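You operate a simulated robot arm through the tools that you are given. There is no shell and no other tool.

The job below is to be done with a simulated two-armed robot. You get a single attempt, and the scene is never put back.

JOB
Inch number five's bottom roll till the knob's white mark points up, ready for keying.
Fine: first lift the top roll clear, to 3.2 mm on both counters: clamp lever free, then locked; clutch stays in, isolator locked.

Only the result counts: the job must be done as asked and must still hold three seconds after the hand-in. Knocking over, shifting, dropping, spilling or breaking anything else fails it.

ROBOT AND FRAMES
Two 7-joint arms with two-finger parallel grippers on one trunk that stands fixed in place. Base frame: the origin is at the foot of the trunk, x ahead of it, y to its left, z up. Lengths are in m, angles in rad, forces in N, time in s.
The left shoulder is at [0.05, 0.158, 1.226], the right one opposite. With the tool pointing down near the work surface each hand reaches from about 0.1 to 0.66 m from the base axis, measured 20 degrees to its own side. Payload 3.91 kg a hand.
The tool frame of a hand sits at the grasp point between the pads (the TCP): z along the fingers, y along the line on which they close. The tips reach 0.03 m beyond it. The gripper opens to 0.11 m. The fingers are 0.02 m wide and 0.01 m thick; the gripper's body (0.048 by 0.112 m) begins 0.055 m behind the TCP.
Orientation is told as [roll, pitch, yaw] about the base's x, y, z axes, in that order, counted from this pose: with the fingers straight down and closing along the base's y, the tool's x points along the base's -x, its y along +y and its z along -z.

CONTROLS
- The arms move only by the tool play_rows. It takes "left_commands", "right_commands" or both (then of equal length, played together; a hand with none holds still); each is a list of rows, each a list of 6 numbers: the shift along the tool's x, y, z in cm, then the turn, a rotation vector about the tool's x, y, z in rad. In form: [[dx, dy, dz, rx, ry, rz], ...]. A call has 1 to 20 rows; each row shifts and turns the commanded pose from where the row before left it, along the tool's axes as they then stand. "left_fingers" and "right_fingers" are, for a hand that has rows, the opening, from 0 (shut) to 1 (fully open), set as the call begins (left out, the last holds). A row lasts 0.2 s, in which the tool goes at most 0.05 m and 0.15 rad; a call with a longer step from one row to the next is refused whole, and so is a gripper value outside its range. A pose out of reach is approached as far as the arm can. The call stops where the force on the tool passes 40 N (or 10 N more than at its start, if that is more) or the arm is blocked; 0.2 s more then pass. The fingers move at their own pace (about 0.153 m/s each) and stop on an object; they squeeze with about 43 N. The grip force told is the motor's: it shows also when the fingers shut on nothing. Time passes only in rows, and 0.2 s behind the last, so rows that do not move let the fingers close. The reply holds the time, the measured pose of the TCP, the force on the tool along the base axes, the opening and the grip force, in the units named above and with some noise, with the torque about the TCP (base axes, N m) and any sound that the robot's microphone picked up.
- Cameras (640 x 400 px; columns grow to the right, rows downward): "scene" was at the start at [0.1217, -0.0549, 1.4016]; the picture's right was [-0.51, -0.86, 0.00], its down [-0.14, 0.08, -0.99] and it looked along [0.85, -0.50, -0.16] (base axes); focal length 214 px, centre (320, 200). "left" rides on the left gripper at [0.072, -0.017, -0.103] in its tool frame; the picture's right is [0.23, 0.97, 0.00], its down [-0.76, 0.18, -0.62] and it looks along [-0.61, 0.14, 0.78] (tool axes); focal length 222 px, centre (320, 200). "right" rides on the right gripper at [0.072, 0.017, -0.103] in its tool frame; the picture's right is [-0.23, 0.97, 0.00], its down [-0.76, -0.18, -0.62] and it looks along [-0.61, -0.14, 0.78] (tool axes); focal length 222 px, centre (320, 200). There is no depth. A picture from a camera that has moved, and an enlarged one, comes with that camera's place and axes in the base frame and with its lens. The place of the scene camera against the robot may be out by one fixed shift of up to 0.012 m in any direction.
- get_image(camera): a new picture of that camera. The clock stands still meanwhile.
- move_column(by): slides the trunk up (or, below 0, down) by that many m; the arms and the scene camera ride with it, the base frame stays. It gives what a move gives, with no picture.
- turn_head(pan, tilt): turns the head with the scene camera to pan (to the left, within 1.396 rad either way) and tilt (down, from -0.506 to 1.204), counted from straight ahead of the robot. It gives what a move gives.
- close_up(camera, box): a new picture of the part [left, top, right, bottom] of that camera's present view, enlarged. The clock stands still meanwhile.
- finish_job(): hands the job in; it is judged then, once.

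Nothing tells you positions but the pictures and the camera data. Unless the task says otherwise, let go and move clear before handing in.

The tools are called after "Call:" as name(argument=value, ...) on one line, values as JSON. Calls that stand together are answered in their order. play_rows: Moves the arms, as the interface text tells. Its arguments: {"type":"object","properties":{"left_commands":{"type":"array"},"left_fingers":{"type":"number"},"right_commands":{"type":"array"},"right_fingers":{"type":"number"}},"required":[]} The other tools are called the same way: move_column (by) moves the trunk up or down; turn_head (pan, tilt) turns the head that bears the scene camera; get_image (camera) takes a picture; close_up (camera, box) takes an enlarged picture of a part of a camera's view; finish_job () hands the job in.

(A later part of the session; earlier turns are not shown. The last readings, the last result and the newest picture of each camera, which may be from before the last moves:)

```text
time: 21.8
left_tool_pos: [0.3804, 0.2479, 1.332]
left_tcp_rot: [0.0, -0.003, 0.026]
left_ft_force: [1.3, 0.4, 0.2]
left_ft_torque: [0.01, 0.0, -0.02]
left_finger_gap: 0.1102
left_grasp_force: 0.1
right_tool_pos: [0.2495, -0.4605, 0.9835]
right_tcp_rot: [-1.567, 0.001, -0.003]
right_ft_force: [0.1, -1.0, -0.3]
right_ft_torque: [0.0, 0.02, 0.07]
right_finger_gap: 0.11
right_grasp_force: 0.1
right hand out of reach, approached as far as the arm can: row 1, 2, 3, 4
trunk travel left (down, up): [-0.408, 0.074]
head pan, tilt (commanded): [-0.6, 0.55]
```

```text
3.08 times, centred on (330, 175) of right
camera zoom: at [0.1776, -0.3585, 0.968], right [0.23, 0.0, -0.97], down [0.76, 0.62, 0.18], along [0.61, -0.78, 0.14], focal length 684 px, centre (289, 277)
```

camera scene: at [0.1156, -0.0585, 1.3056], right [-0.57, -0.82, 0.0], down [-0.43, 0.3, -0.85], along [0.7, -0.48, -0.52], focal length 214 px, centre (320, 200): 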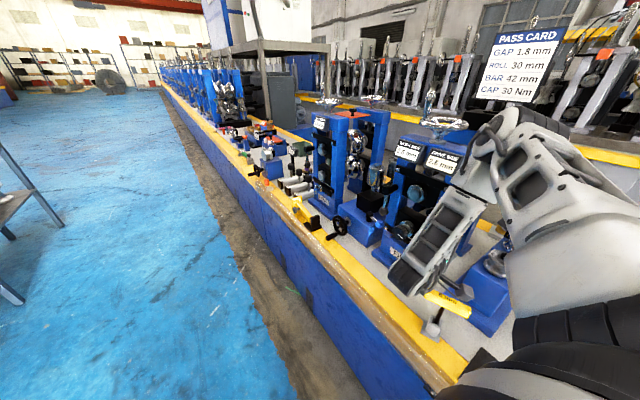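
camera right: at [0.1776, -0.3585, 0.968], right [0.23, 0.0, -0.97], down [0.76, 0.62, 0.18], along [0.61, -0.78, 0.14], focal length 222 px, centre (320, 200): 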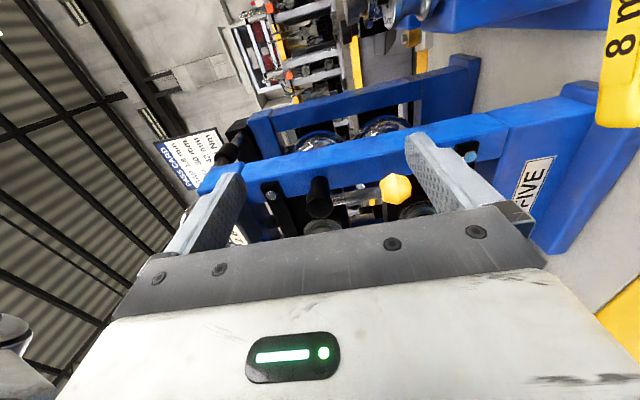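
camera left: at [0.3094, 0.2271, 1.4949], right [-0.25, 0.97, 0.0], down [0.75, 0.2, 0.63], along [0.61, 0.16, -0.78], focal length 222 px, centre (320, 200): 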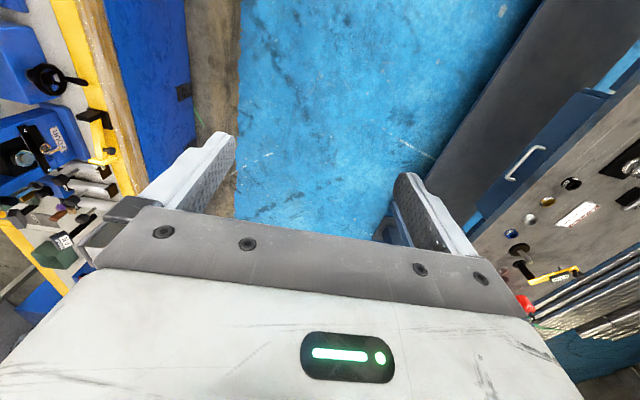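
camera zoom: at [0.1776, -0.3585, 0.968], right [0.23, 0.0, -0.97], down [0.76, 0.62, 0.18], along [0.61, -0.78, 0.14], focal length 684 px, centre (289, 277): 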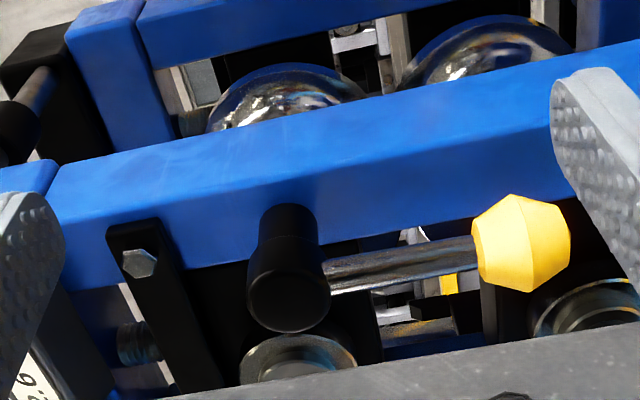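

The yellow lever hangs straight down: hub end at about (0.32, -0.536, 1.00), knob at about (0.327, -0.545, 0.92), with no label. I'll slide the hand further along +x to look at the dark lever, the bottom knob and the rest.

Call:
play_rows(right_commands=[[-2.5, 0, 0, 0, 0, 0], [-2.5, 0, 0, 0, 0, 0], [-2.5, 0, 0, 0, 0, 0], [-2.5, 0, 0, 0, 0, 0]])

Call:
get_image(camera="right")

Call:
get_image(camera="scene")

```text
time: 22.8
left_tool_pos: [0.3815, 0.2458, 1.3319]
left_tcp_rot: [0.0, -0.003, 0.026]
left_ft_force: [-0.4, 0.3, -0.8]
left_ft_torque: [0.0, -0.04, 0.02]
left_finger_gap: 0.1097
left_grasp_force: 0.0
right_tool_pos: [0.3542, -0.4656, 0.9879]
right_tcp_rot: [-1.566, 0.0, -0.001]
right_ft_force: [0.0, 0.1, -0.5]
right_ft_torque: [0.03, 0.0, 0.0]
right_finger_gap: 0.11
right_grasp_force: 0.0
right hand out of reach, approached as far as the arm can: row 4
trunk travel left (down, up): [-0.408, 0.074]
head pan, tilt (commanded): [-0.6, 0.55]
```

```text
taken
camera right: at [0.2806, -0.3634, 0.9713], right [0.23, 0.01, -0.97], down [0.76, 0.62, 0.18], along [0.61, -0.78, 0.14], focal length 222 px, centre (320, 200)
```

right: 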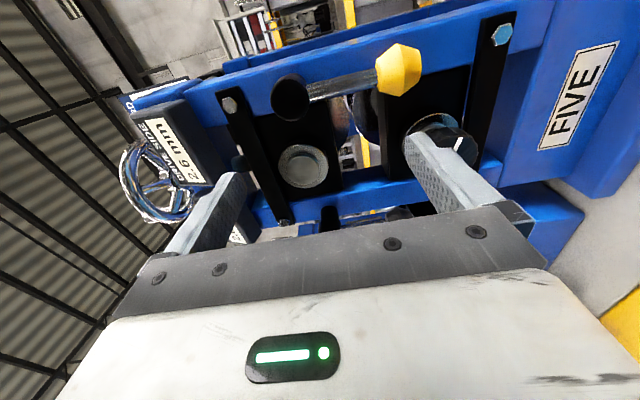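

```text
taken
camera scene: at [0.1159, -0.0586, 1.3056], right [-0.57, -0.82, 0.0], down [-0.43, 0.3, -0.85], along [0.7, -0.48, -0.52], focal length 214 px, centre (320, 200)
```

scene: 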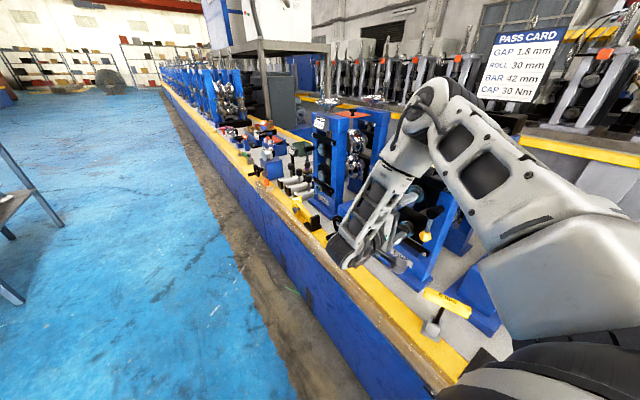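

Now the front of stand five is well visible: the top roll shaft near (0.39, -0.56, 1.01) and the bottom knob near (0.39, -0.54, 0.876). Let me enlarge details here and in the scene.

Call:
close_up(camera="right", box=[360, 20, 540, 200])

Call:
close_up(camera="right", box=[100, 60, 380, 240])

Call:
close_up(camera="scene", box=[280, 90, 400, 230])

```text
2.22 times, centred on (450, 110) of right
camera zoom: at [0.2806, -0.3634, 0.9713], right [0.23, 0.01, -0.97], down [0.76, 0.62, 0.18], along [0.61, -0.78, 0.14], focal length 494 px, centre (31, 400)
```

zoom: 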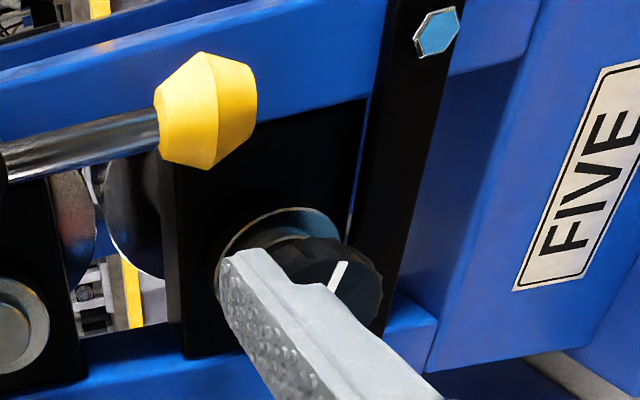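

```text
2.22 times, centred on (240, 150) of right
camera zoom: at [0.2806, -0.3634, 0.9713], right [0.23, 0.01, -0.97], down [0.76, 0.62, 0.18], along [0.61, -0.78, 0.14], focal length 494 px, centre (498, 311)
```

zoom: 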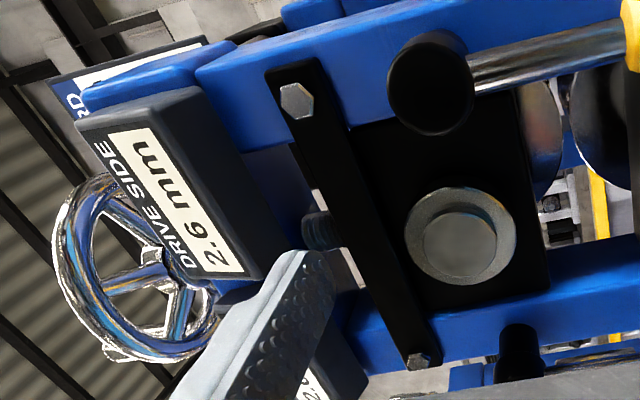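

```text
2.86 times, centred on (340, 160) of scene
camera zoom: at [0.1159, -0.0586, 1.3056], right [-0.57, -0.82, 0.0], down [-0.43, 0.3, -0.85], along [0.7, -0.48, -0.52], focal length 613 px, centre (263, 314)
```

zoom: 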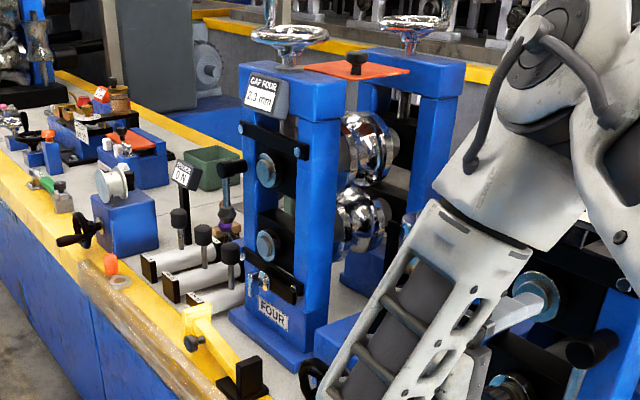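

The knob's white mark is visible. I need to know what the second (dark) lever is and where the isolator lock is; let me zoom into station four's bar and the surroundings, and look through the left side of the stand.

Call:
close_up(camera="scene", box=[300, 110, 360, 220])

Call:
close_up(camera="scene", box=[220, 100, 320, 220])

Call:
close_up(camera="scene", box=[360, 150, 520, 350])

```text
3.64 times, centred on (330, 165) of scene
camera zoom: at [0.1159, -0.0586, 1.3056], right [-0.57, -0.82, 0.0], down [-0.43, 0.3, -0.85], along [0.7, -0.48, -0.52], focal length 780 px, centre (284, 327)
```

zoom: 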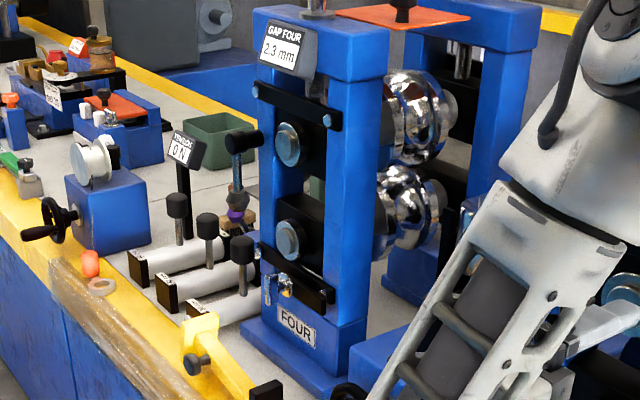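

```text
3.33 times, centred on (270, 160) of scene
camera zoom: at [0.1159, -0.0586, 1.3056], right [-0.57, -0.82, 0.0], down [-0.43, 0.3, -0.85], along [0.7, -0.48, -0.52], focal length 715 px, centre (487, 333)
```

zoom: 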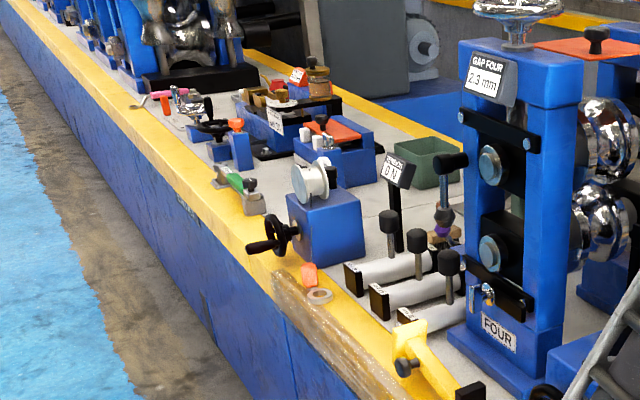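

```text
2.00 times, centred on (440, 250) of scene
camera zoom: at [0.1159, -0.0586, 1.3056], right [-0.57, -0.82, 0.0], down [-0.43, 0.3, -0.85], along [0.7, -0.48, -0.52], focal length 429 px, centre (80, 100)
```

zoom: 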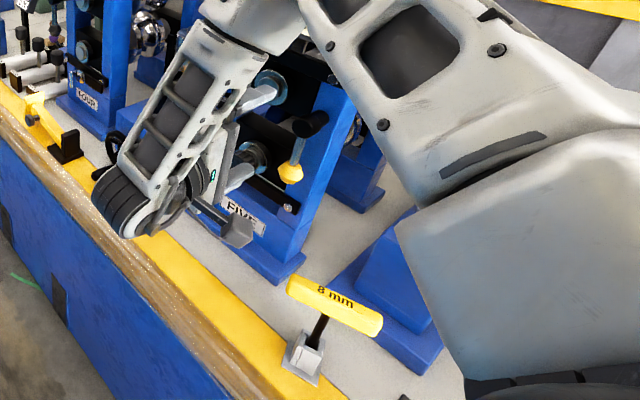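

The third black-hub lever by station four and the blue one belong to other units. I'll slide the hand a bit further along +x to see the dark lever on five's work side up close.

Call:
play_rows(right_commands=[[-2, 0, -0.5, 0, 0, 0], [-2, 0, 0, 0, 0, 0], [-2, 0, 0, 0, 0, 0], [-2, 0, 0, 0, 0, 0]])

Call:
get_image(camera="right")

Call:
close_up(camera="right", box=[220, 60, 440, 230])

```text
time: 23.8
left_tool_pos: [0.3807, 0.2459, 1.3317]
left_tcp_rot: [-0.001, -0.004, 0.026]
left_ft_force: [-0.6, -0.3, 0.0]
left_ft_torque: [-0.02, 0.01, 0.0]
left_finger_gap: 0.1101
left_grasp_force: 0.1
right_tool_pos: [0.4206, -0.4685, 1.0129]
right_tcp_rot: [-1.566, 0.001, 0.001]
right_ft_force: [0.0, -0.2, 0.1]
right_ft_torque: [-0.03, -0.01, 0.0]
right_finger_gap: 0.1103
right_grasp_force: 0.1
right hand out of reach, approached as far as the arm can: row 1, 2, 3, 4
trunk travel left (down, up): [-0.408, 0.074]
head pan, tilt (commanded): [-0.6, 0.55]
```

```text
taken
camera right: at [0.3473, -0.3669, 0.9965], right [0.23, 0.01, -0.97], down [0.76, 0.62, 0.18], along [0.61, -0.78, 0.14], focal length 222 px, centre (320, 200)
```

right: 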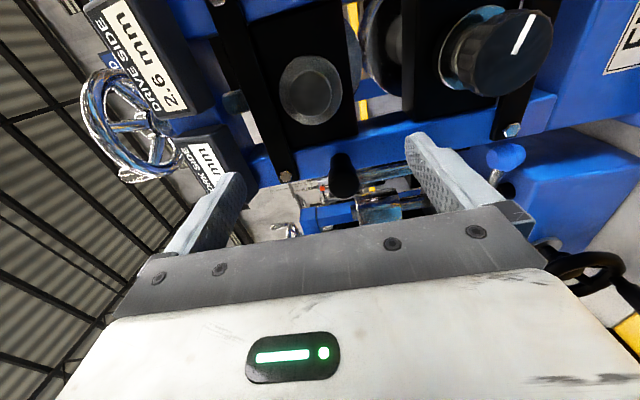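

```text
2.35 times, centred on (330, 145) of right
camera zoom: at [0.3473, -0.3669, 0.9965], right [0.23, 0.01, -0.97], down [0.76, 0.62, 0.18], along [0.61, -0.78, 0.14], focal length 523 px, centre (296, 329)
```

zoom: 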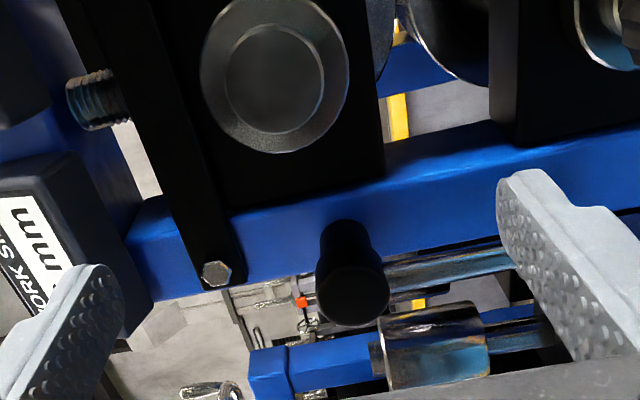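

The two hubs sit symmetrically (yellow at x = 0.319, dark at x = 0.4635, both z = 1.00). Let me zoom hard on station four's fitting and the dark lever to tell clamp, clutch and isolator apart.

Call:
close_up(camera="scene", box=[312, 175, 352, 215])

Call:
close_up(camera="right", box=[330, 140, 500, 230])

Call:
close_up(camera="right", box=[440, 0, 640, 140])

Call:
get_image(camera="scene")

```text
10.00 times, centred on (332, 195) of scene
camera zoom: at [0.1158, -0.0586, 1.3056], right [-0.57, -0.82, 0.0], down [-0.43, 0.3, -0.85], along [0.7, -0.48, -0.52], focal length 2145 px, centre (200, 250)
```

zoom: 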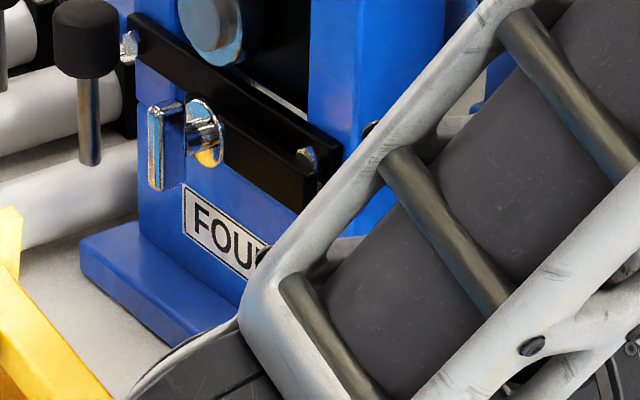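

```text
3.76 times, centred on (415, 185) of right
camera zoom: at [0.3473, -0.3669, 0.9965], right [0.23, 0.01, -0.97], down [0.76, 0.62, 0.18], along [0.61, -0.78, 0.14], focal length 836 px, centre (-38, 256)
```

zoom: 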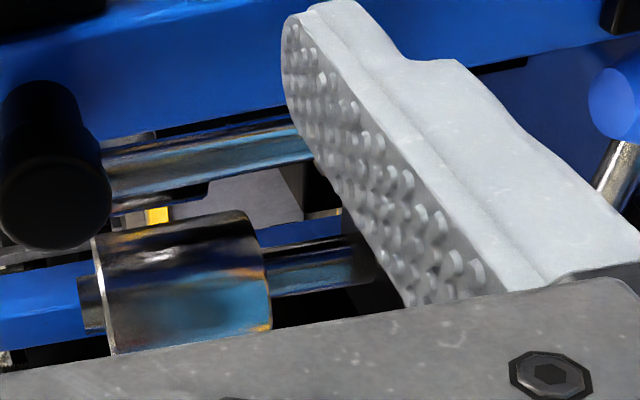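

```text
2.86 times, centred on (540, 70) of right
camera zoom: at [0.3473, -0.3669, 0.9965], right [0.23, 0.01, -0.97], down [0.76, 0.62, 0.18], along [0.61, -0.78, 0.14], focal length 635 px, centre (-309, 571)
```

zoom: 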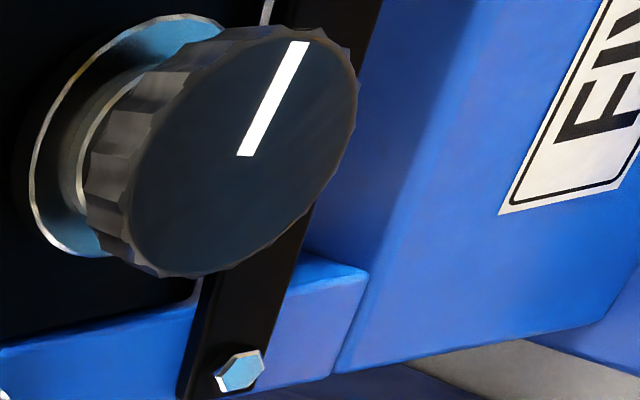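

```text
taken
camera scene: at [0.1158, -0.0586, 1.3056], right [-0.57, -0.82, 0.0], down [-0.43, 0.3, -0.85], along [0.7, -0.48, -0.52], focal length 214 px, centre (320, 200)
```

scene: 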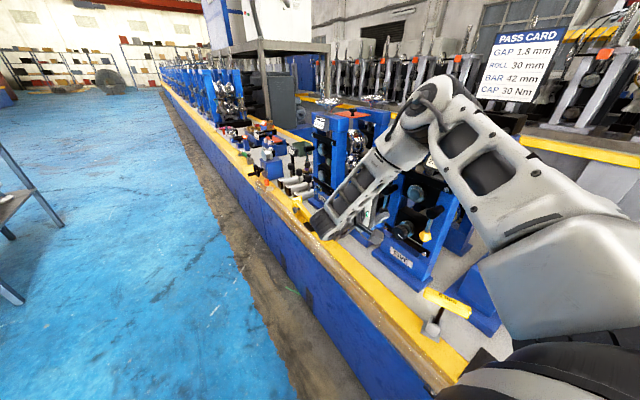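

The knob's mark now points along -x (about 3:30 o'clock seen from the front), knob face centre about (0.39, -0.53, 0.88). To study the levers and the top cross-shaft without the arm in the way, I'll slide the right hand back along -x out of the head's line of sight.

Call:
play_rows(right_commands=[[2.5, 0, 0, 0, 0, 0], [3, 0, 0, 0, 0, 0], [3, 0, 0, 0, 0, 0], [3, 0, 0, 0, 0, 0], [3, 0, 0, 0, 0, 0], [3, 0, 0, 0, 0, 0], [3, 0, 0, 0, 0, 0], [3, 0, 0, 0, 0, 0], [3, 0, 0, 0, 0, 0]])

Call:
get_image(camera="scene")

```text
time: 25.8
left_tool_pos: [0.3813, 0.2475, 1.3317]
left_tcp_rot: [-0.001, -0.003, 0.026]
left_ft_force: [-0.3, 0.0, -0.4]
left_ft_torque: [-0.02, 0.02, 0.0]
left_finger_gap: 0.1099
left_grasp_force: 0.0
right_tool_pos: [0.1755, -0.4766, 0.9979]
right_tcp_rot: [-1.57, 0.0, -0.002]
right_ft_force: [-1.2, -0.2, -0.2]
right_ft_torque: [-0.01, 0.0, 0.03]
right_finger_gap: 0.1101
right_grasp_force: 0.0
right hand out of reach, approached as far as the arm can: row 8, 9
trunk travel left (down, up): [-0.408, 0.074]
head pan, tilt (commanded): [-0.6, 0.55]
```

```text
taken
camera scene: at [0.1156, -0.0586, 1.3056], right [-0.57, -0.82, 0.0], down [-0.43, 0.3, -0.85], along [0.7, -0.48, -0.52], focal length 214 px, centre (320, 200)
```

scene: 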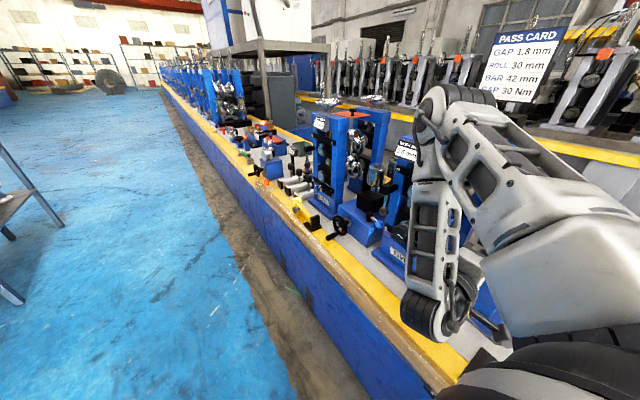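

The elbow still blocks the head's view. I'll instead turn the right wrist about its own axis so its camera sits above the fingers - this is also the hand pose I want for working on the stand.

Call:
play_rows(right_commands=[[0, 0, 0, 0, 0, -0.14], [0, 0, 0, 0, 0, -0.14], [0, 0, 0, 0, 0, -0.14], [0, 0, 0, 0, 0, -0.14], [0, 0, 0, 0, 0, -0.14], [0, 0, 0, 0, 0, -0.14]])

Call:
get_image(camera="right")

Call:
get_image(camera="scene")

```text
time: 27.2
left_tool_pos: [0.3821, 0.2455, 1.3316]
left_tcp_rot: [0.002, -0.003, 0.025]
left_ft_force: [-0.1, 1.1, 0.1]
left_ft_torque: [-0.03, 0.0, 0.03]
left_finger_gap: 0.11
left_grasp_force: 0.1
right_tool_pos: [0.1748, -0.4783, 0.9969]
right_tcp_rot: [-1.566, 0.845, 0.002]
right_ft_force: [-0.5, 0.2, -0.6]
right_ft_torque: [-0.01, 0.03, -0.03]
right_finger_gap: 0.11
right_grasp_force: 0.0
trunk travel left (down, up): [-0.408, 0.074]
head pan, tilt (commanded): [-0.6, 0.55]
```

```text
taken
camera right: at [0.1141, -0.3763, 1.0403], right [-0.58, 0.0, -0.82], down [0.64, 0.62, -0.45], along [0.51, -0.78, -0.36], focal length 222 px, centre (320, 200)
```

right: 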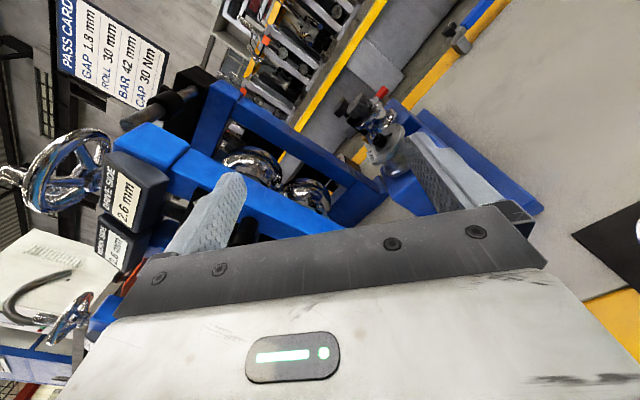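

```text
taken
camera scene: at [0.1158, -0.0586, 1.3056], right [-0.57, -0.82, 0.0], down [-0.43, 0.3, -0.85], along [0.7, -0.48, -0.52], focal length 214 px, centre (320, 200)
```

scene: 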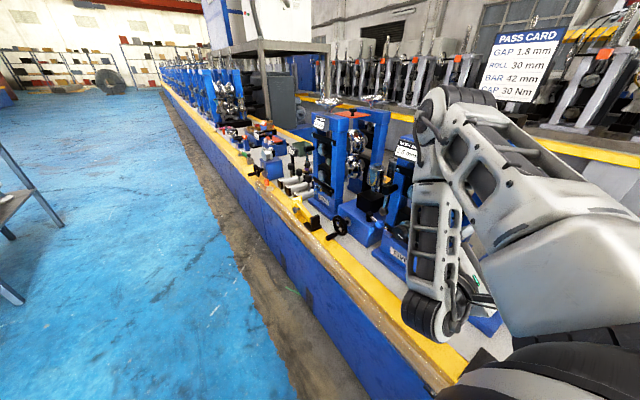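

Turning the wrist works without drift. I can now see the top of the stand from the side; I'll enlarge the cross-shaft.

Call:
close_up(camera="right", box=[80, 40, 280, 220])

Call:
close_up(camera="right", box=[0, 110, 160, 250])

Call:
play_rows(right_commands=[[0, 0, 0, 0, 0, -0.14], [0, 0, 0, 0, 0, -0.14], [0, 0, 0, 0, 0, -0.14], [0, 0, 0, 0, 0, -0.14], [0, 0, 0, 0, 0, -0.14], [0, 0, 0, 0, 0, -0.03]])

Call:
get_image(camera="right")

```text
2.22 times, centred on (180, 130) of right
camera zoom: at [0.1141, -0.3763, 1.0403], right [-0.58, 0.0, -0.82], down [0.64, 0.62, -0.45], along [0.51, -0.78, -0.36], focal length 494 px, centre (631, 356)
```

zoom: 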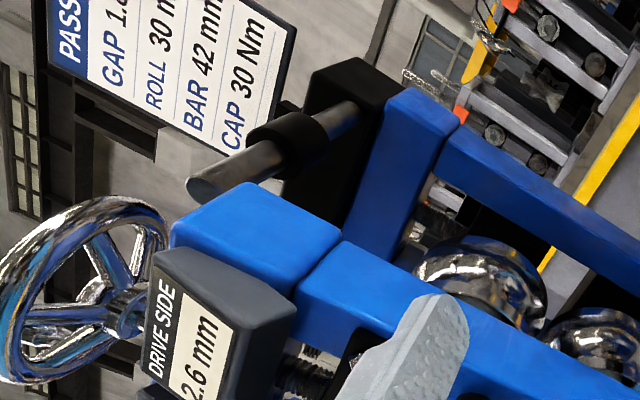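

```text
2.86 times, centred on (80, 180) of right
camera zoom: at [0.1141, -0.3763, 1.0403], right [-0.58, 0.0, -0.82], down [0.64, 0.62, -0.45], along [0.51, -0.78, -0.36], focal length 635 px, centre (1006, 257)
```

zoom: 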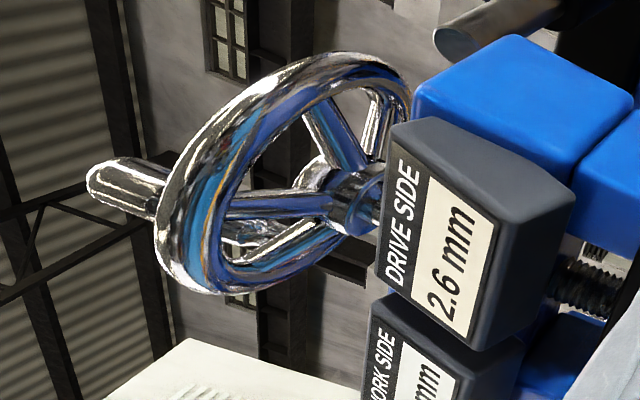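

```text
time: 28.6
left_tool_pos: [0.3799, 0.2461, 1.3307]
left_tcp_rot: [-0.002, -0.003, 0.026]
left_ft_force: [-0.4, 0.5, 0.1]
left_ft_torque: [-0.05, 0.0, 0.02]
left_finger_gap: 0.11
left_grasp_force: 0.0
right_tool_pos: [0.1764, -0.478, 0.9969]
right_tcp_rot: [0.177, 1.568, 1.749]
right_ft_force: [-0.2, -0.4, -0.5]
right_ft_torque: [-0.02, 0.01, 0.02]
right_finger_gap: 0.1099
right_grasp_force: 0.0
trunk travel left (down, up): [-0.408, 0.074]
head pan, tilt (commanded): [-0.6, 0.55]
```

```text
taken
camera right: at [0.1586, -0.3765, 1.069], right [-0.97, 0.0, -0.23], down [0.18, 0.63, -0.76], along [0.14, -0.78, -0.61], focal length 222 px, centre (320, 200)
```

right: 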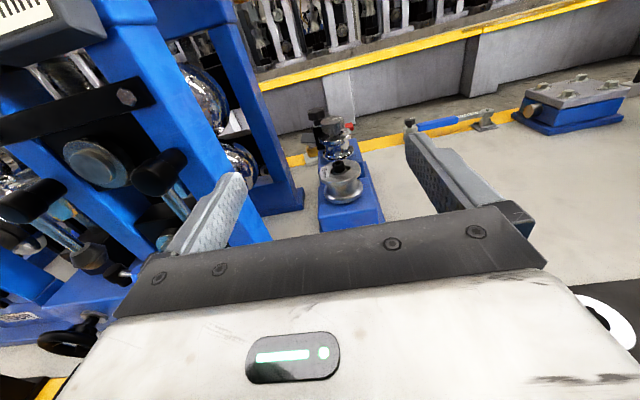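

Now the wrist picture is upright and shows both levers. Enlarging them:

Call:
close_up(camera="right", box=[0, 60, 240, 340])

Call:
close_up(camera="right", box=[0, 170, 140, 290])

Call:
close_up(camera="right", box=[290, 90, 400, 240])

```text
1.43 times, centred on (120, 200) of right
camera zoom: at [0.1586, -0.3765, 1.069], right [-0.97, 0.0, -0.23], down [0.18, 0.63, -0.76], along [0.14, -0.78, -0.61], focal length 317 px, centre (606, 200)
```

zoom: 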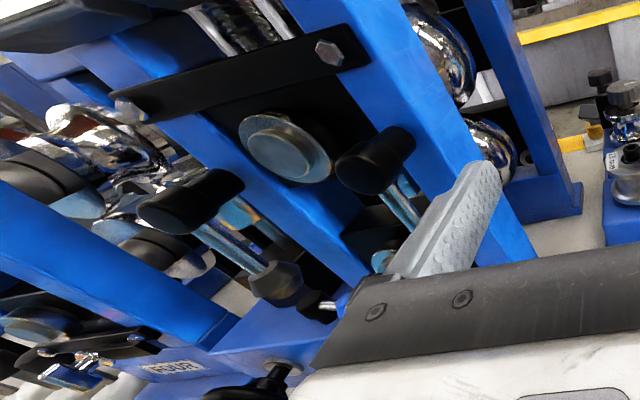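

```text
3.33 times, centred on (70, 230) of right
camera zoom: at [0.1586, -0.3765, 1.069], right [-0.97, 0.0, -0.23], down [0.18, 0.63, -0.76], along [0.14, -0.78, -0.61], focal length 740 px, centre (1153, 100)
```

zoom: 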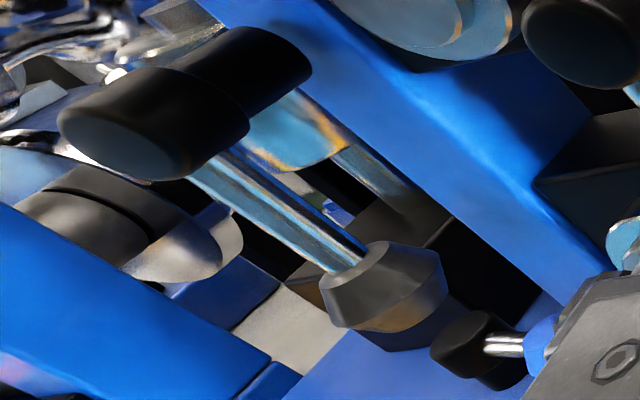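

```text
2.67 times, centred on (345, 165) of right
camera zoom: at [0.1586, -0.3765, 1.069], right [-0.97, 0.0, -0.23], down [0.18, 0.63, -0.76], along [0.14, -0.78, -0.61], focal length 592 px, centre (253, 293)
```

zoom: 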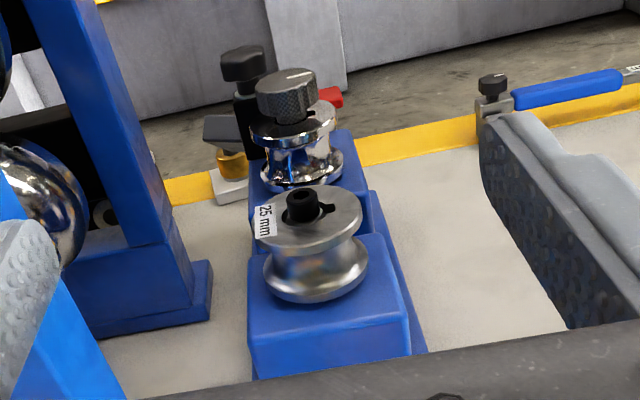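

I'll read the small sign near station four and check the other objects on the line for an isolator.

Call:
close_up(camera="scene", box=[270, 130, 320, 190])

Call:
close_up(camera="scene", box=[215, 110, 285, 170])

Call:
close_up(camera="scene", box=[320, 180, 420, 280])

Call:
close_up(camera="scene", box=[220, 180, 440, 400])

```text
6.67 times, centred on (295, 160) of scene
camera zoom: at [0.1158, -0.0586, 1.3056], right [-0.57, -0.82, 0.0], down [-0.43, 0.3, -0.85], along [0.7, -0.48, -0.52], focal length 1430 px, centre (487, 467)
```

zoom: 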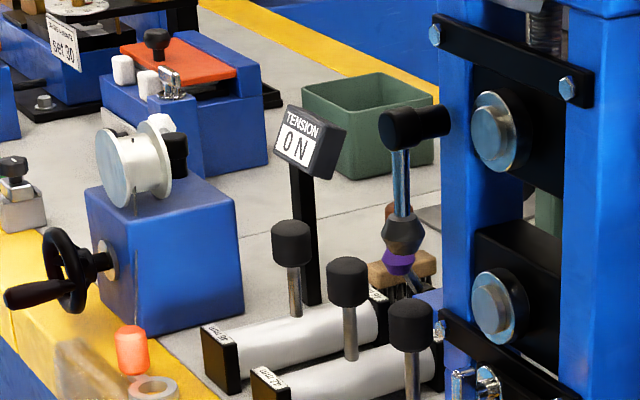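

```text
6.67 times, centred on (250, 140) of scene
camera zoom: at [0.1158, -0.0586, 1.3056], right [-0.57, -0.82, 0.0], down [-0.43, 0.3, -0.85], along [0.7, -0.48, -0.52], focal length 1430 px, centre (787, 600)
```

zoom: 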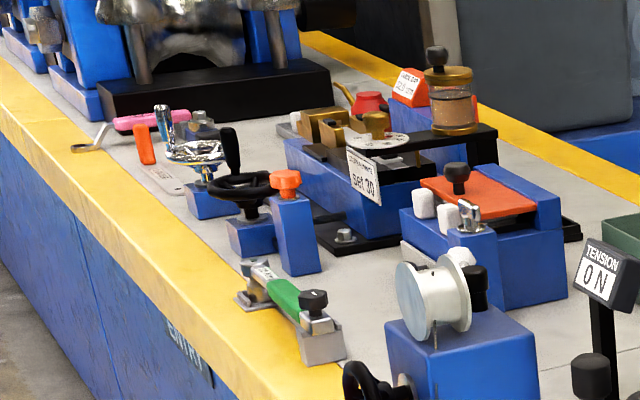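

```text
4.00 times, centred on (370, 230) of scene
camera zoom: at [0.1158, -0.0586, 1.3056], right [-0.57, -0.82, 0.0], down [-0.43, 0.3, -0.85], along [0.7, -0.48, -0.52], focal length 858 px, centre (120, 80)
```

zoom: 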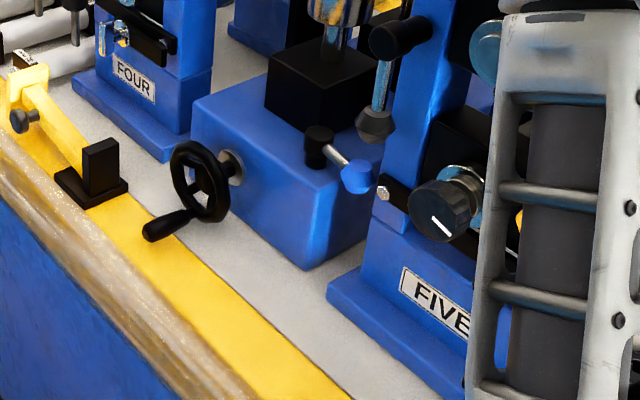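

```text
1.82 times, centred on (330, 290) of scene
camera zoom: at [0.1158, -0.0586, 1.3056], right [-0.57, -0.82, 0.0], down [-0.43, 0.3, -0.85], along [0.7, -0.48, -0.52], focal length 390 px, centre (302, 36)
```

zoom: 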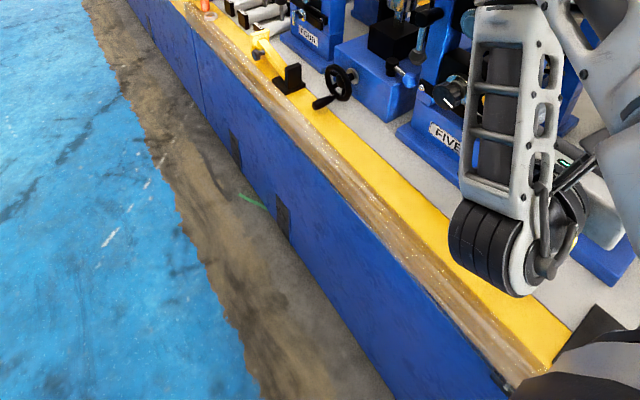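

Station four carries the very same dark-knobbed lever at its left upright beside its single gap counter, so that type is the gap clamp lever; five's extra yellow lever on the drive side must be the clutch/drive one and stays untouched. I'll lower the trunk a bit more so the hand can work at lever and knob height.

Call:
move_column(by=-0.08)

Call:
get_image(camera="scene")

Call:
get_image(camera="right")

```text
time: 29.7
left_tool_pos: [0.3807, 0.2463, 1.252]
left_tcp_rot: [-0.001, -0.004, 0.025]
left_ft_force: [-0.1, 0.4, -0.1]
left_ft_torque: [-0.03, -0.02, 0.03]
left_finger_gap: 0.1099
left_grasp_force: 0.0
right_tool_pos: [0.1749, -0.4788, 0.9163]
right_tcp_rot: [-0.403, 1.567, 1.169]
right_ft_force: [0.2, 0.2, 0.0]
right_ft_torque: [-0.01, -0.01, 0.02]
right_finger_gap: 0.1098
right_grasp_force: 0.0
trunk travel left (down, up): [-0.328, 0.154]
head pan, tilt (commanded): [-0.6, 0.55]
```

```text
taken
camera scene: at [0.1156, -0.0586, 1.2256], right [-0.57, -0.82, 0.0], down [-0.43, 0.3, -0.85], along [0.7, -0.48, -0.52], focal length 214 px, centre (320, 200)
```

scene: 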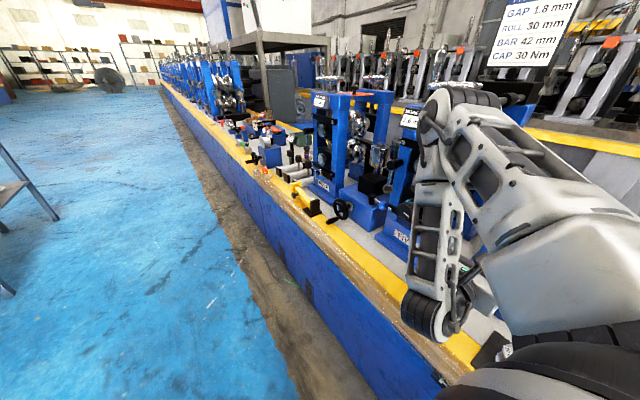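

```text
taken
camera right: at [0.1584, -0.3764, 0.9891], right [-0.97, 0.0, -0.23], down [0.18, 0.63, -0.76], along [0.14, -0.78, -0.61], focal length 222 px, centre (320, 200)
```

right: 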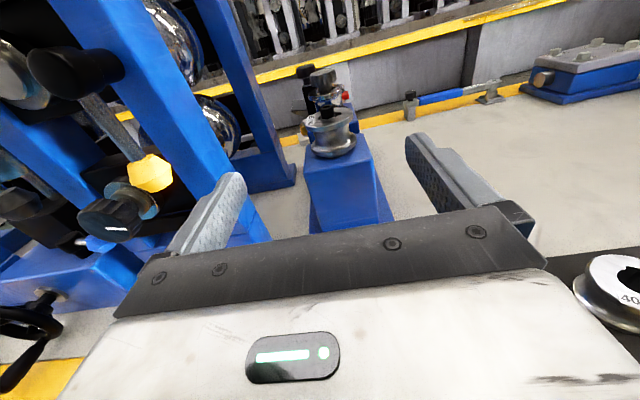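

The hand is now at z = 0.916 with the 8 mm key below it clear. I'll move along +x toward the dark lever, keeping the fingertips short of the levers.

Call:
play_rows(right_commands=[[0, -2, -1, 0, 0, 0], [0, -3, -1, 0, 0, 0], [0, -3, 0, 0, 0, 0], [0, -3, 0, 0, 0, 0], [0, -3, 0, 0, 0, 0]])

Call:
get_image(camera="right")

```text
time: 30.9
left_tool_pos: [0.3801, 0.2461, 1.2527]
left_tcp_rot: [0.0, -0.002, 0.026]
left_ft_force: [0.6, 0.0, -0.4]
left_ft_torque: [-0.02, -0.01, -0.02]
left_finger_gap: 0.1099
left_grasp_force: 0.1
right_tool_pos: [0.2714, -0.4565, 0.9034]
right_tcp_rot: [-0.664, 1.567, 0.906]
right_ft_force: [-0.8, -0.1, 0.0]
right_ft_torque: [-0.02, -0.01, 0.02]
right_finger_gap: 0.1099
right_grasp_force: 0.2
right hand out of reach, approached as far as the arm can: row 4, 5
trunk travel left (down, up): [-0.328, 0.154]
head pan, tilt (commanded): [-0.6, 0.55]
```

```text
taken
camera right: at [0.254, -0.3554, 0.9766], right [-0.97, 0.0, -0.23], down [0.18, 0.63, -0.76], along [0.14, -0.78, -0.61], focal length 222 px, centre (320, 200)
```

right: 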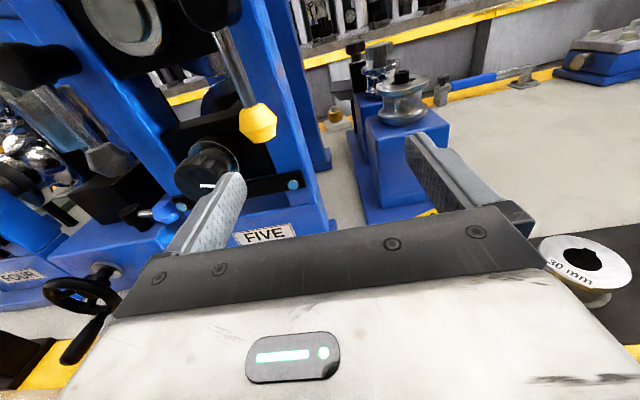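

Good clear view of both levers and the knob. Continuing along +x in small steps.

Call:
play_rows(right_commands=[[0.5, -2.5, 0, 0, 0, 0], [0.5, -2.5, 0, 0, 0, 0], [0.5, -2.5, 0, 0, 0, 0], [0, -2.5, 0, 0, 0, 0]])

Call:
get_image(camera="right")

```text
time: 31.9
left_tool_pos: [0.3808, 0.2457, 1.252]
left_tcp_rot: [0.001, -0.005, 0.027]
left_ft_force: [0.0, 0.0, -0.1]
left_ft_torque: [-0.01, 0.0, 0.01]
left_finger_gap: 0.11
left_grasp_force: 0.0
right_tool_pos: [0.2708, -0.4576, 0.9019]
right_tcp_rot: [-0.567, 1.565, 1.003]
right_ft_force: [0.1, -0.4, 0.3]
right_ft_torque: [-0.01, 0.01, 0.01]
right_finger_gap: 0.1102
right_grasp_force: 0.0
right hand out of reach, approached as far as the arm can: row 1, 2, 3, 4
trunk travel left (down, up): [-0.328, 0.154]
head pan, tilt (commanded): [-0.6, 0.55]
```

```text
taken
camera right: at [0.2537, -0.3555, 0.9765], right [-0.97, 0.0, -0.23], down [0.18, 0.63, -0.76], along [0.14, -0.78, -0.61], focal length 222 px, centre (320, 200)
```

right: 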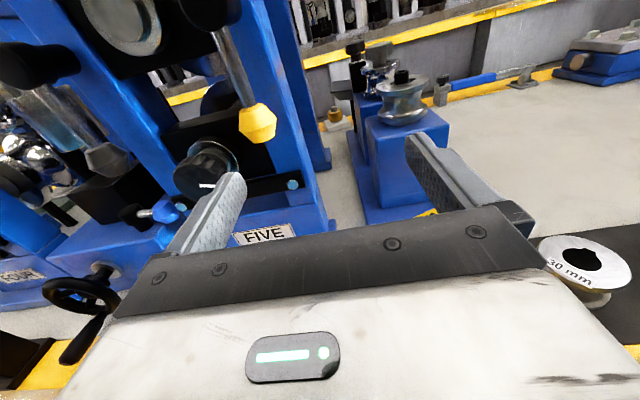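

The arm hits a joint limit in this straight-on pose. I'll yaw the hand so it points diagonally toward the stand (more natural from my shoulder), then go on along +x.

Call:
play_rows(right_commands=[[0, 0, 0, 0.13, 0, 0], [0, 0, 0, 0.13, 0, 0], [0, 0, 0, 0.13, 0, 0], [0, 0, 0, 0.13, 0, 0]])

Call:
get_image(camera="right")

```text
time: 32.9
left_tool_pos: [0.3809, 0.2458, 1.2517]
left_tcp_rot: [-0.001, -0.004, 0.026]
left_ft_force: [-0.3, -0.1, 0.0]
left_ft_torque: [0.0, -0.01, 0.04]
left_finger_gap: 0.1102
left_grasp_force: 0.0
right_tool_pos: [0.2706, -0.492, 0.9052]
right_tcp_rot: [-0.471, 1.563, 1.617]
right_ft_force: [-0.1, -0.1, 0.6]
right_ft_torque: [0.0, 0.0, 0.01]
right_finger_gap: 0.1101
right_grasp_force: 0.1
right hand out of reach, approached as far as the arm can: row 1, 2, 3, 4
trunk travel left (down, up): [-0.328, 0.154]
head pan, tilt (commanded): [-0.6, 0.55]
```

```text
taken
camera right: at [0.2033, -0.4133, 0.9782], right [-0.85, -0.48, -0.23], down [-0.16, 0.63, -0.76], along [0.51, -0.6, -0.61], focal length 222 px, centre (320, 200)
```

right: 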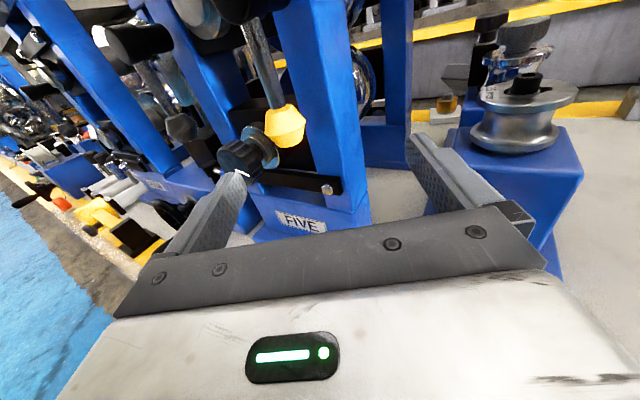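

That made it worse (wrist too near the shoulder). I'll undo the yaw, turn the wrist back by a quarter turn, and then try +x again.

Call:
play_rows(right_commands=[[0, 0, 0, -0.13, 0, 0], [0, 0, 0, -0.13, 0, 0], [0, 0, 0, -0.13, 0, 0], [0, 0, 0, -0.13, 0, 0], [0, 0, 0, 0, 0, 0.14], [0, 0, 0, 0, 0, 0.14], [0, 0, 0, 0, 0, 0.14], [0, 0, 0, 0, 0, 0.14], [0, 0, 0, 0, 0, 0.14], [0, 0, 0, 0, 0, 0.14], [0, 0, 0, 0, 0, 0.14], [0, 0, 0, 0, 0, 0.14], [0, 0, 0, 0, 0, 0.14], [0, 0, 0, 0, 0, 0.14], [0, 0, 0, 0, 0, 0.14], [0, 0, 0, 0, 0, 0.03]])

Call:
play_rows(right_commands=[[-2.5, 0, 0, 0, 0, 0], [-2.5, 0, 0, 0, 0, 0], [-2.5, 0, 0, 0, 0, 0]])

Call:
get_image(camera="right")

```text
time: 34.3
left_tool_pos: [0.3805, 0.2461, 1.252]
left_tcp_rot: [0.0, -0.003, 0.026]
left_ft_force: [0.0, -0.3, 0.4]
left_ft_torque: [0.02, -0.01, 0.02]
left_finger_gap: 0.1101
left_grasp_force: 0.0
right_tool_pos: [0.2633, -0.4886, 0.898]
right_tcp_rot: [-1.417, 1.385, 0.155]
right_ft_force: [2.3, 7.1, -5.0]
right_ft_torque: [0.05, 0.34, 0.35]
right_finger_gap: 0.11
right_grasp_force: 0.1
right hand out of reach, approached as far as the arm can: row 4
trunk travel left (down, up): [-0.328, 0.154]
head pan, tilt (commanded): [-0.6, 0.55]
stopped in row 6 (right hand): the force on the tool passed its limit at 45 N (the readings are from after the stop); the commanded pose is now the measured one
```

```text
time: 35.1
left_tool_pos: [0.382, 0.2465, 1.2521]
left_tcp_rot: [0.0, -0.005, 0.024]
left_ft_force: [0.8, 0.1, -0.7]
left_ft_torque: [-0.01, 0.0, 0.01]
left_finger_gap: 0.1102
left_grasp_force: 0.0
right_tool_pos: [0.2744, -0.4971, 0.8848]
right_tcp_rot: [-1.438, 1.382, 0.136]
right_ft_force: [0.7, 0.1, -0.8]
right_ft_torque: [0.0, 0.0, -0.02]
right_finger_gap: 0.1101
right_grasp_force: 0.1
right hand out of reach, approached as far as the arm can: row 1, 2, 3
trunk travel left (down, up): [-0.328, 0.154]
head pan, tilt (commanded): [-0.6, 0.55]
```

```text
taken
camera right: at [0.2436, -0.3973, 0.9558], right [-0.92, 0.01, -0.4], down [0.31, 0.64, -0.7], along [0.25, -0.77, -0.59], focal length 222 px, centre (320, 200)
```

right: 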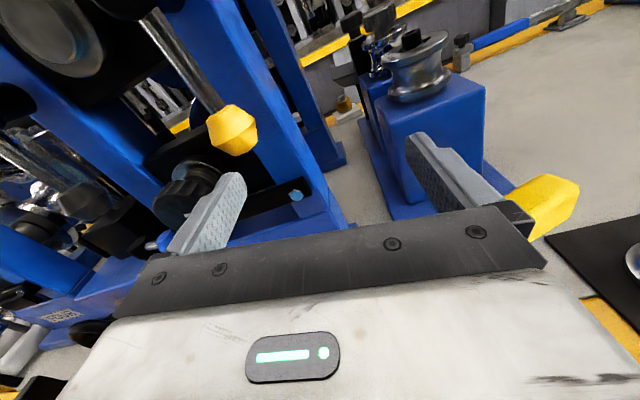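

The hand's lower side touched the yellow 8 mm key handle as it turned. I'll lift straight up with the trunk first, then check the key.

Call:
move_column(by=0.08)

Call:
get_image(camera="right")

Call:
get_image(camera="scene")

```text
time: 36.2
left_tool_pos: [0.3814, 0.2452, 1.3314]
left_tcp_rot: [-0.002, -0.004, 0.026]
left_ft_force: [0.8, -1.0, -0.2]
left_ft_torque: [-0.02, -0.01, 0.02]
left_finger_gap: 0.1101
left_grasp_force: 0.0
right_tool_pos: [0.2752, -0.4975, 0.9655]
right_tcp_rot: [-1.435, 1.383, 0.136]
right_ft_force: [-0.3, 0.2, 0.3]
right_ft_torque: [0.01, 0.02, -0.01]
right_finger_gap: 0.1098
right_grasp_force: 0.0
trunk travel left (down, up): [-0.408, 0.074]
head pan, tilt (commanded): [-0.6, 0.55]
```

```text
taken
camera right: at [0.2437, -0.3973, 1.0357], right [-0.92, 0.01, -0.4], down [0.31, 0.64, -0.7], along [0.25, -0.77, -0.59], focal length 222 px, centre (320, 200)
```

right: 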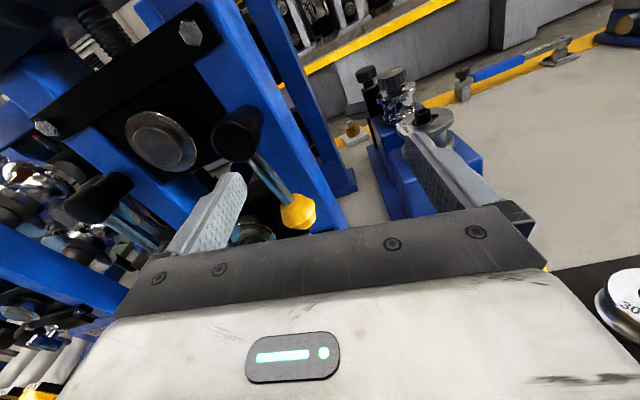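

```text
taken
camera scene: at [0.116, -0.0586, 1.3056], right [-0.57, -0.82, 0.0], down [-0.43, 0.3, -0.85], along [0.7, -0.48, -0.52], focal length 214 px, centre (320, 200)
```

scene: 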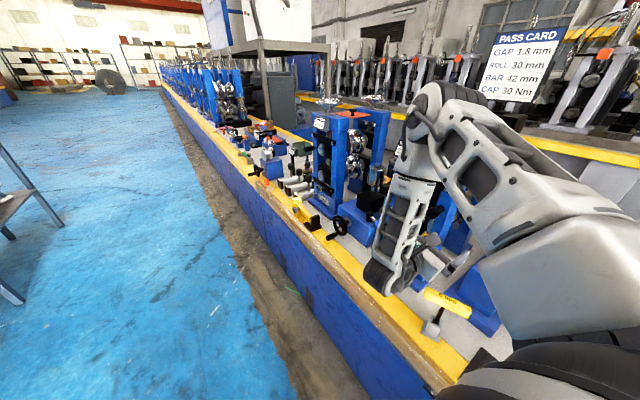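

I'll compare the key with the earlier picture taken from exactly this camera place.

Call:
close_up(camera="scene", box=[360, 150, 520, 350])

Call:
close_up(camera="scene", box=[410, 280, 490, 350])

```text
2.00 times, centred on (440, 250) of scene
camera zoom: at [0.116, -0.0586, 1.3056], right [-0.57, -0.82, 0.0], down [-0.43, 0.3, -0.85], along [0.7, -0.48, -0.52], focal length 429 px, centre (80, 100)
```

zoom: 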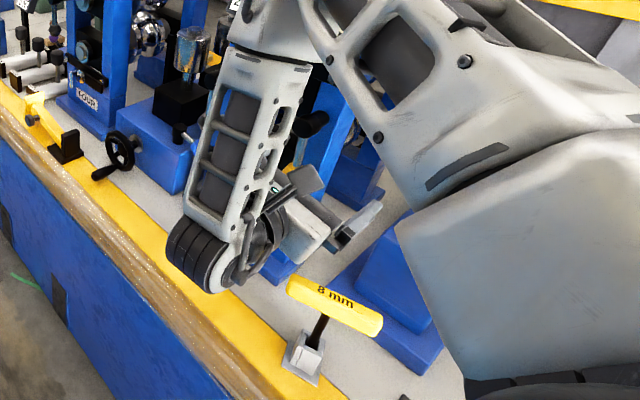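

```text
5.71 times, centred on (450, 315) of scene
camera zoom: at [0.116, -0.0586, 1.3056], right [-0.57, -0.82, 0.0], down [-0.43, 0.3, -0.85], along [0.7, -0.48, -0.52], focal length 1226 px, centre (-423, -457)
```

zoom: 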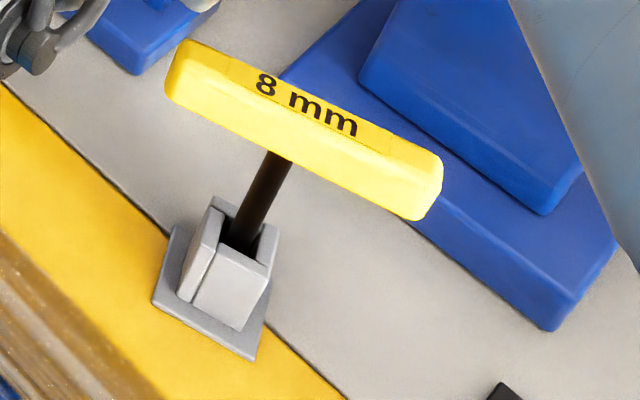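

The key stands exactly where it was (same pixels as before), so no harm done; its handle top is at about z = 0.85 and I'll keep well above it. I'll raise the trunk, slide the hand away from the levers, and go back to a fingers-down pose for a better arm posture.

Call:
move_column(by=0.074)

Call:
play_rows(right_commands=[[0.4, 2, 0, 0, 0, 0], [0.47, 2.62, 0, 0, 0, 0], [0.47, 2.62, 0, 0, 0, 0], [0, 0, 0, 0, 0, 0.14], [0, 0, 0, 0, 0, 0.14], [0, 0, 0, 0, 0, 0.14], [0, 0, 0, 0, 0, 0.14], [0, 0, 0, 0, 0, 0.14], [0, 0, 0, 0, 0, 0.14], [0, 0, 0, 0, 0, 0.14], [0, 0, 0, 0, 0, 0.14], [0, 0, 0, 0, 0, 0.14], [0, 0, 0, 0, 0, 0.13]])

Call:
get_image(camera="right")

Call:
get_image(camera="scene")

```text
time: 37.4
left_tool_pos: [0.3813, 0.2456, 1.4056]
left_tcp_rot: [0.0, -0.004, 0.026]
left_ft_force: [-0.2, -0.7, 0.3]
left_ft_torque: [-0.02, 0.04, 0.01]
left_finger_gap: 0.1099
left_grasp_force: 0.0
right_tool_pos: [0.2749, -0.498, 1.0387]
right_tcp_rot: [-1.436, 1.385, 0.135]
right_ft_force: [0.7, -0.3, -0.4]
right_ft_torque: [0.01, 0.01, -0.02]
right_finger_gap: 0.11
right_grasp_force: 0.1
trunk travel left (down, up): [-0.482, 0.0]
head pan, tilt (commanded): [-0.6, 0.55]
```

```text
time: 40.2
left_tool_pos: [0.3795, 0.2454, 1.4045]
left_tcp_rot: [-0.001, -0.002, 0.027]
left_ft_force: [-0.1, -0.1, -0.5]
left_ft_torque: [0.0, -0.03, 0.0]
left_finger_gap: 0.1101
left_grasp_force: 0.1
right_tool_pos: [0.2019, -0.5021, 1.0435]
right_tcp_rot: [-1.544, -0.007, 0.004]
right_ft_force: [-0.2, 0.1, 0.2]
right_ft_torque: [-0.04, 0.02, -0.02]
right_finger_gap: 0.1101
right_grasp_force: 0.0
right hand out of reach, approached as far as the arm can: row 2
trunk travel left (down, up): [-0.482, 0.0]
head pan, tilt (commanded): [-0.6, 0.55]
```

```text
taken
camera right: at [0.1289, -0.3991, 1.0297], right [0.23, 0.03, -0.97], down [0.76, 0.62, 0.2], along [0.61, -0.78, 0.13], focal length 222 px, centre (320, 200)
```

right: 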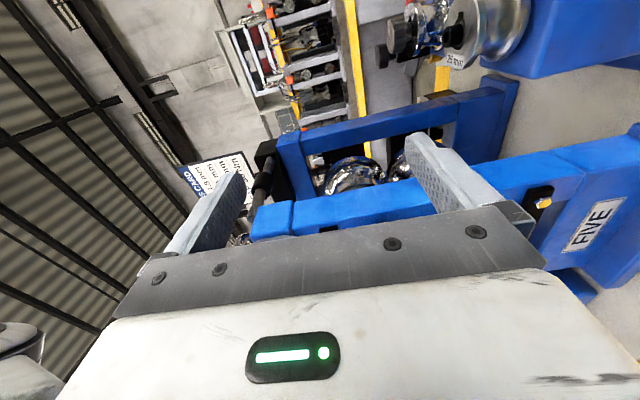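

```text
taken
camera scene: at [0.1158, -0.0586, 1.3796], right [-0.57, -0.82, 0.0], down [-0.43, 0.3, -0.85], along [0.7, -0.48, -0.52], focal length 214 px, centre (320, 200)
```

scene: 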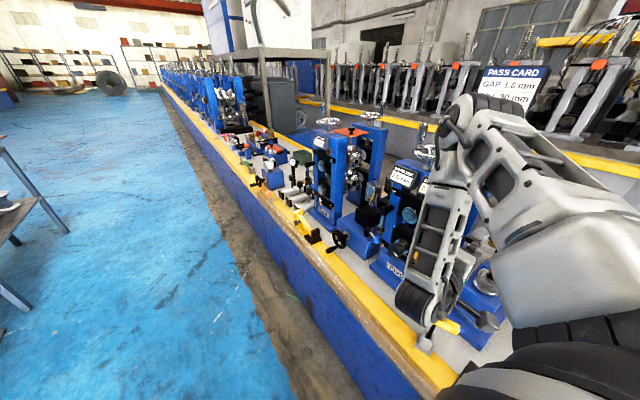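

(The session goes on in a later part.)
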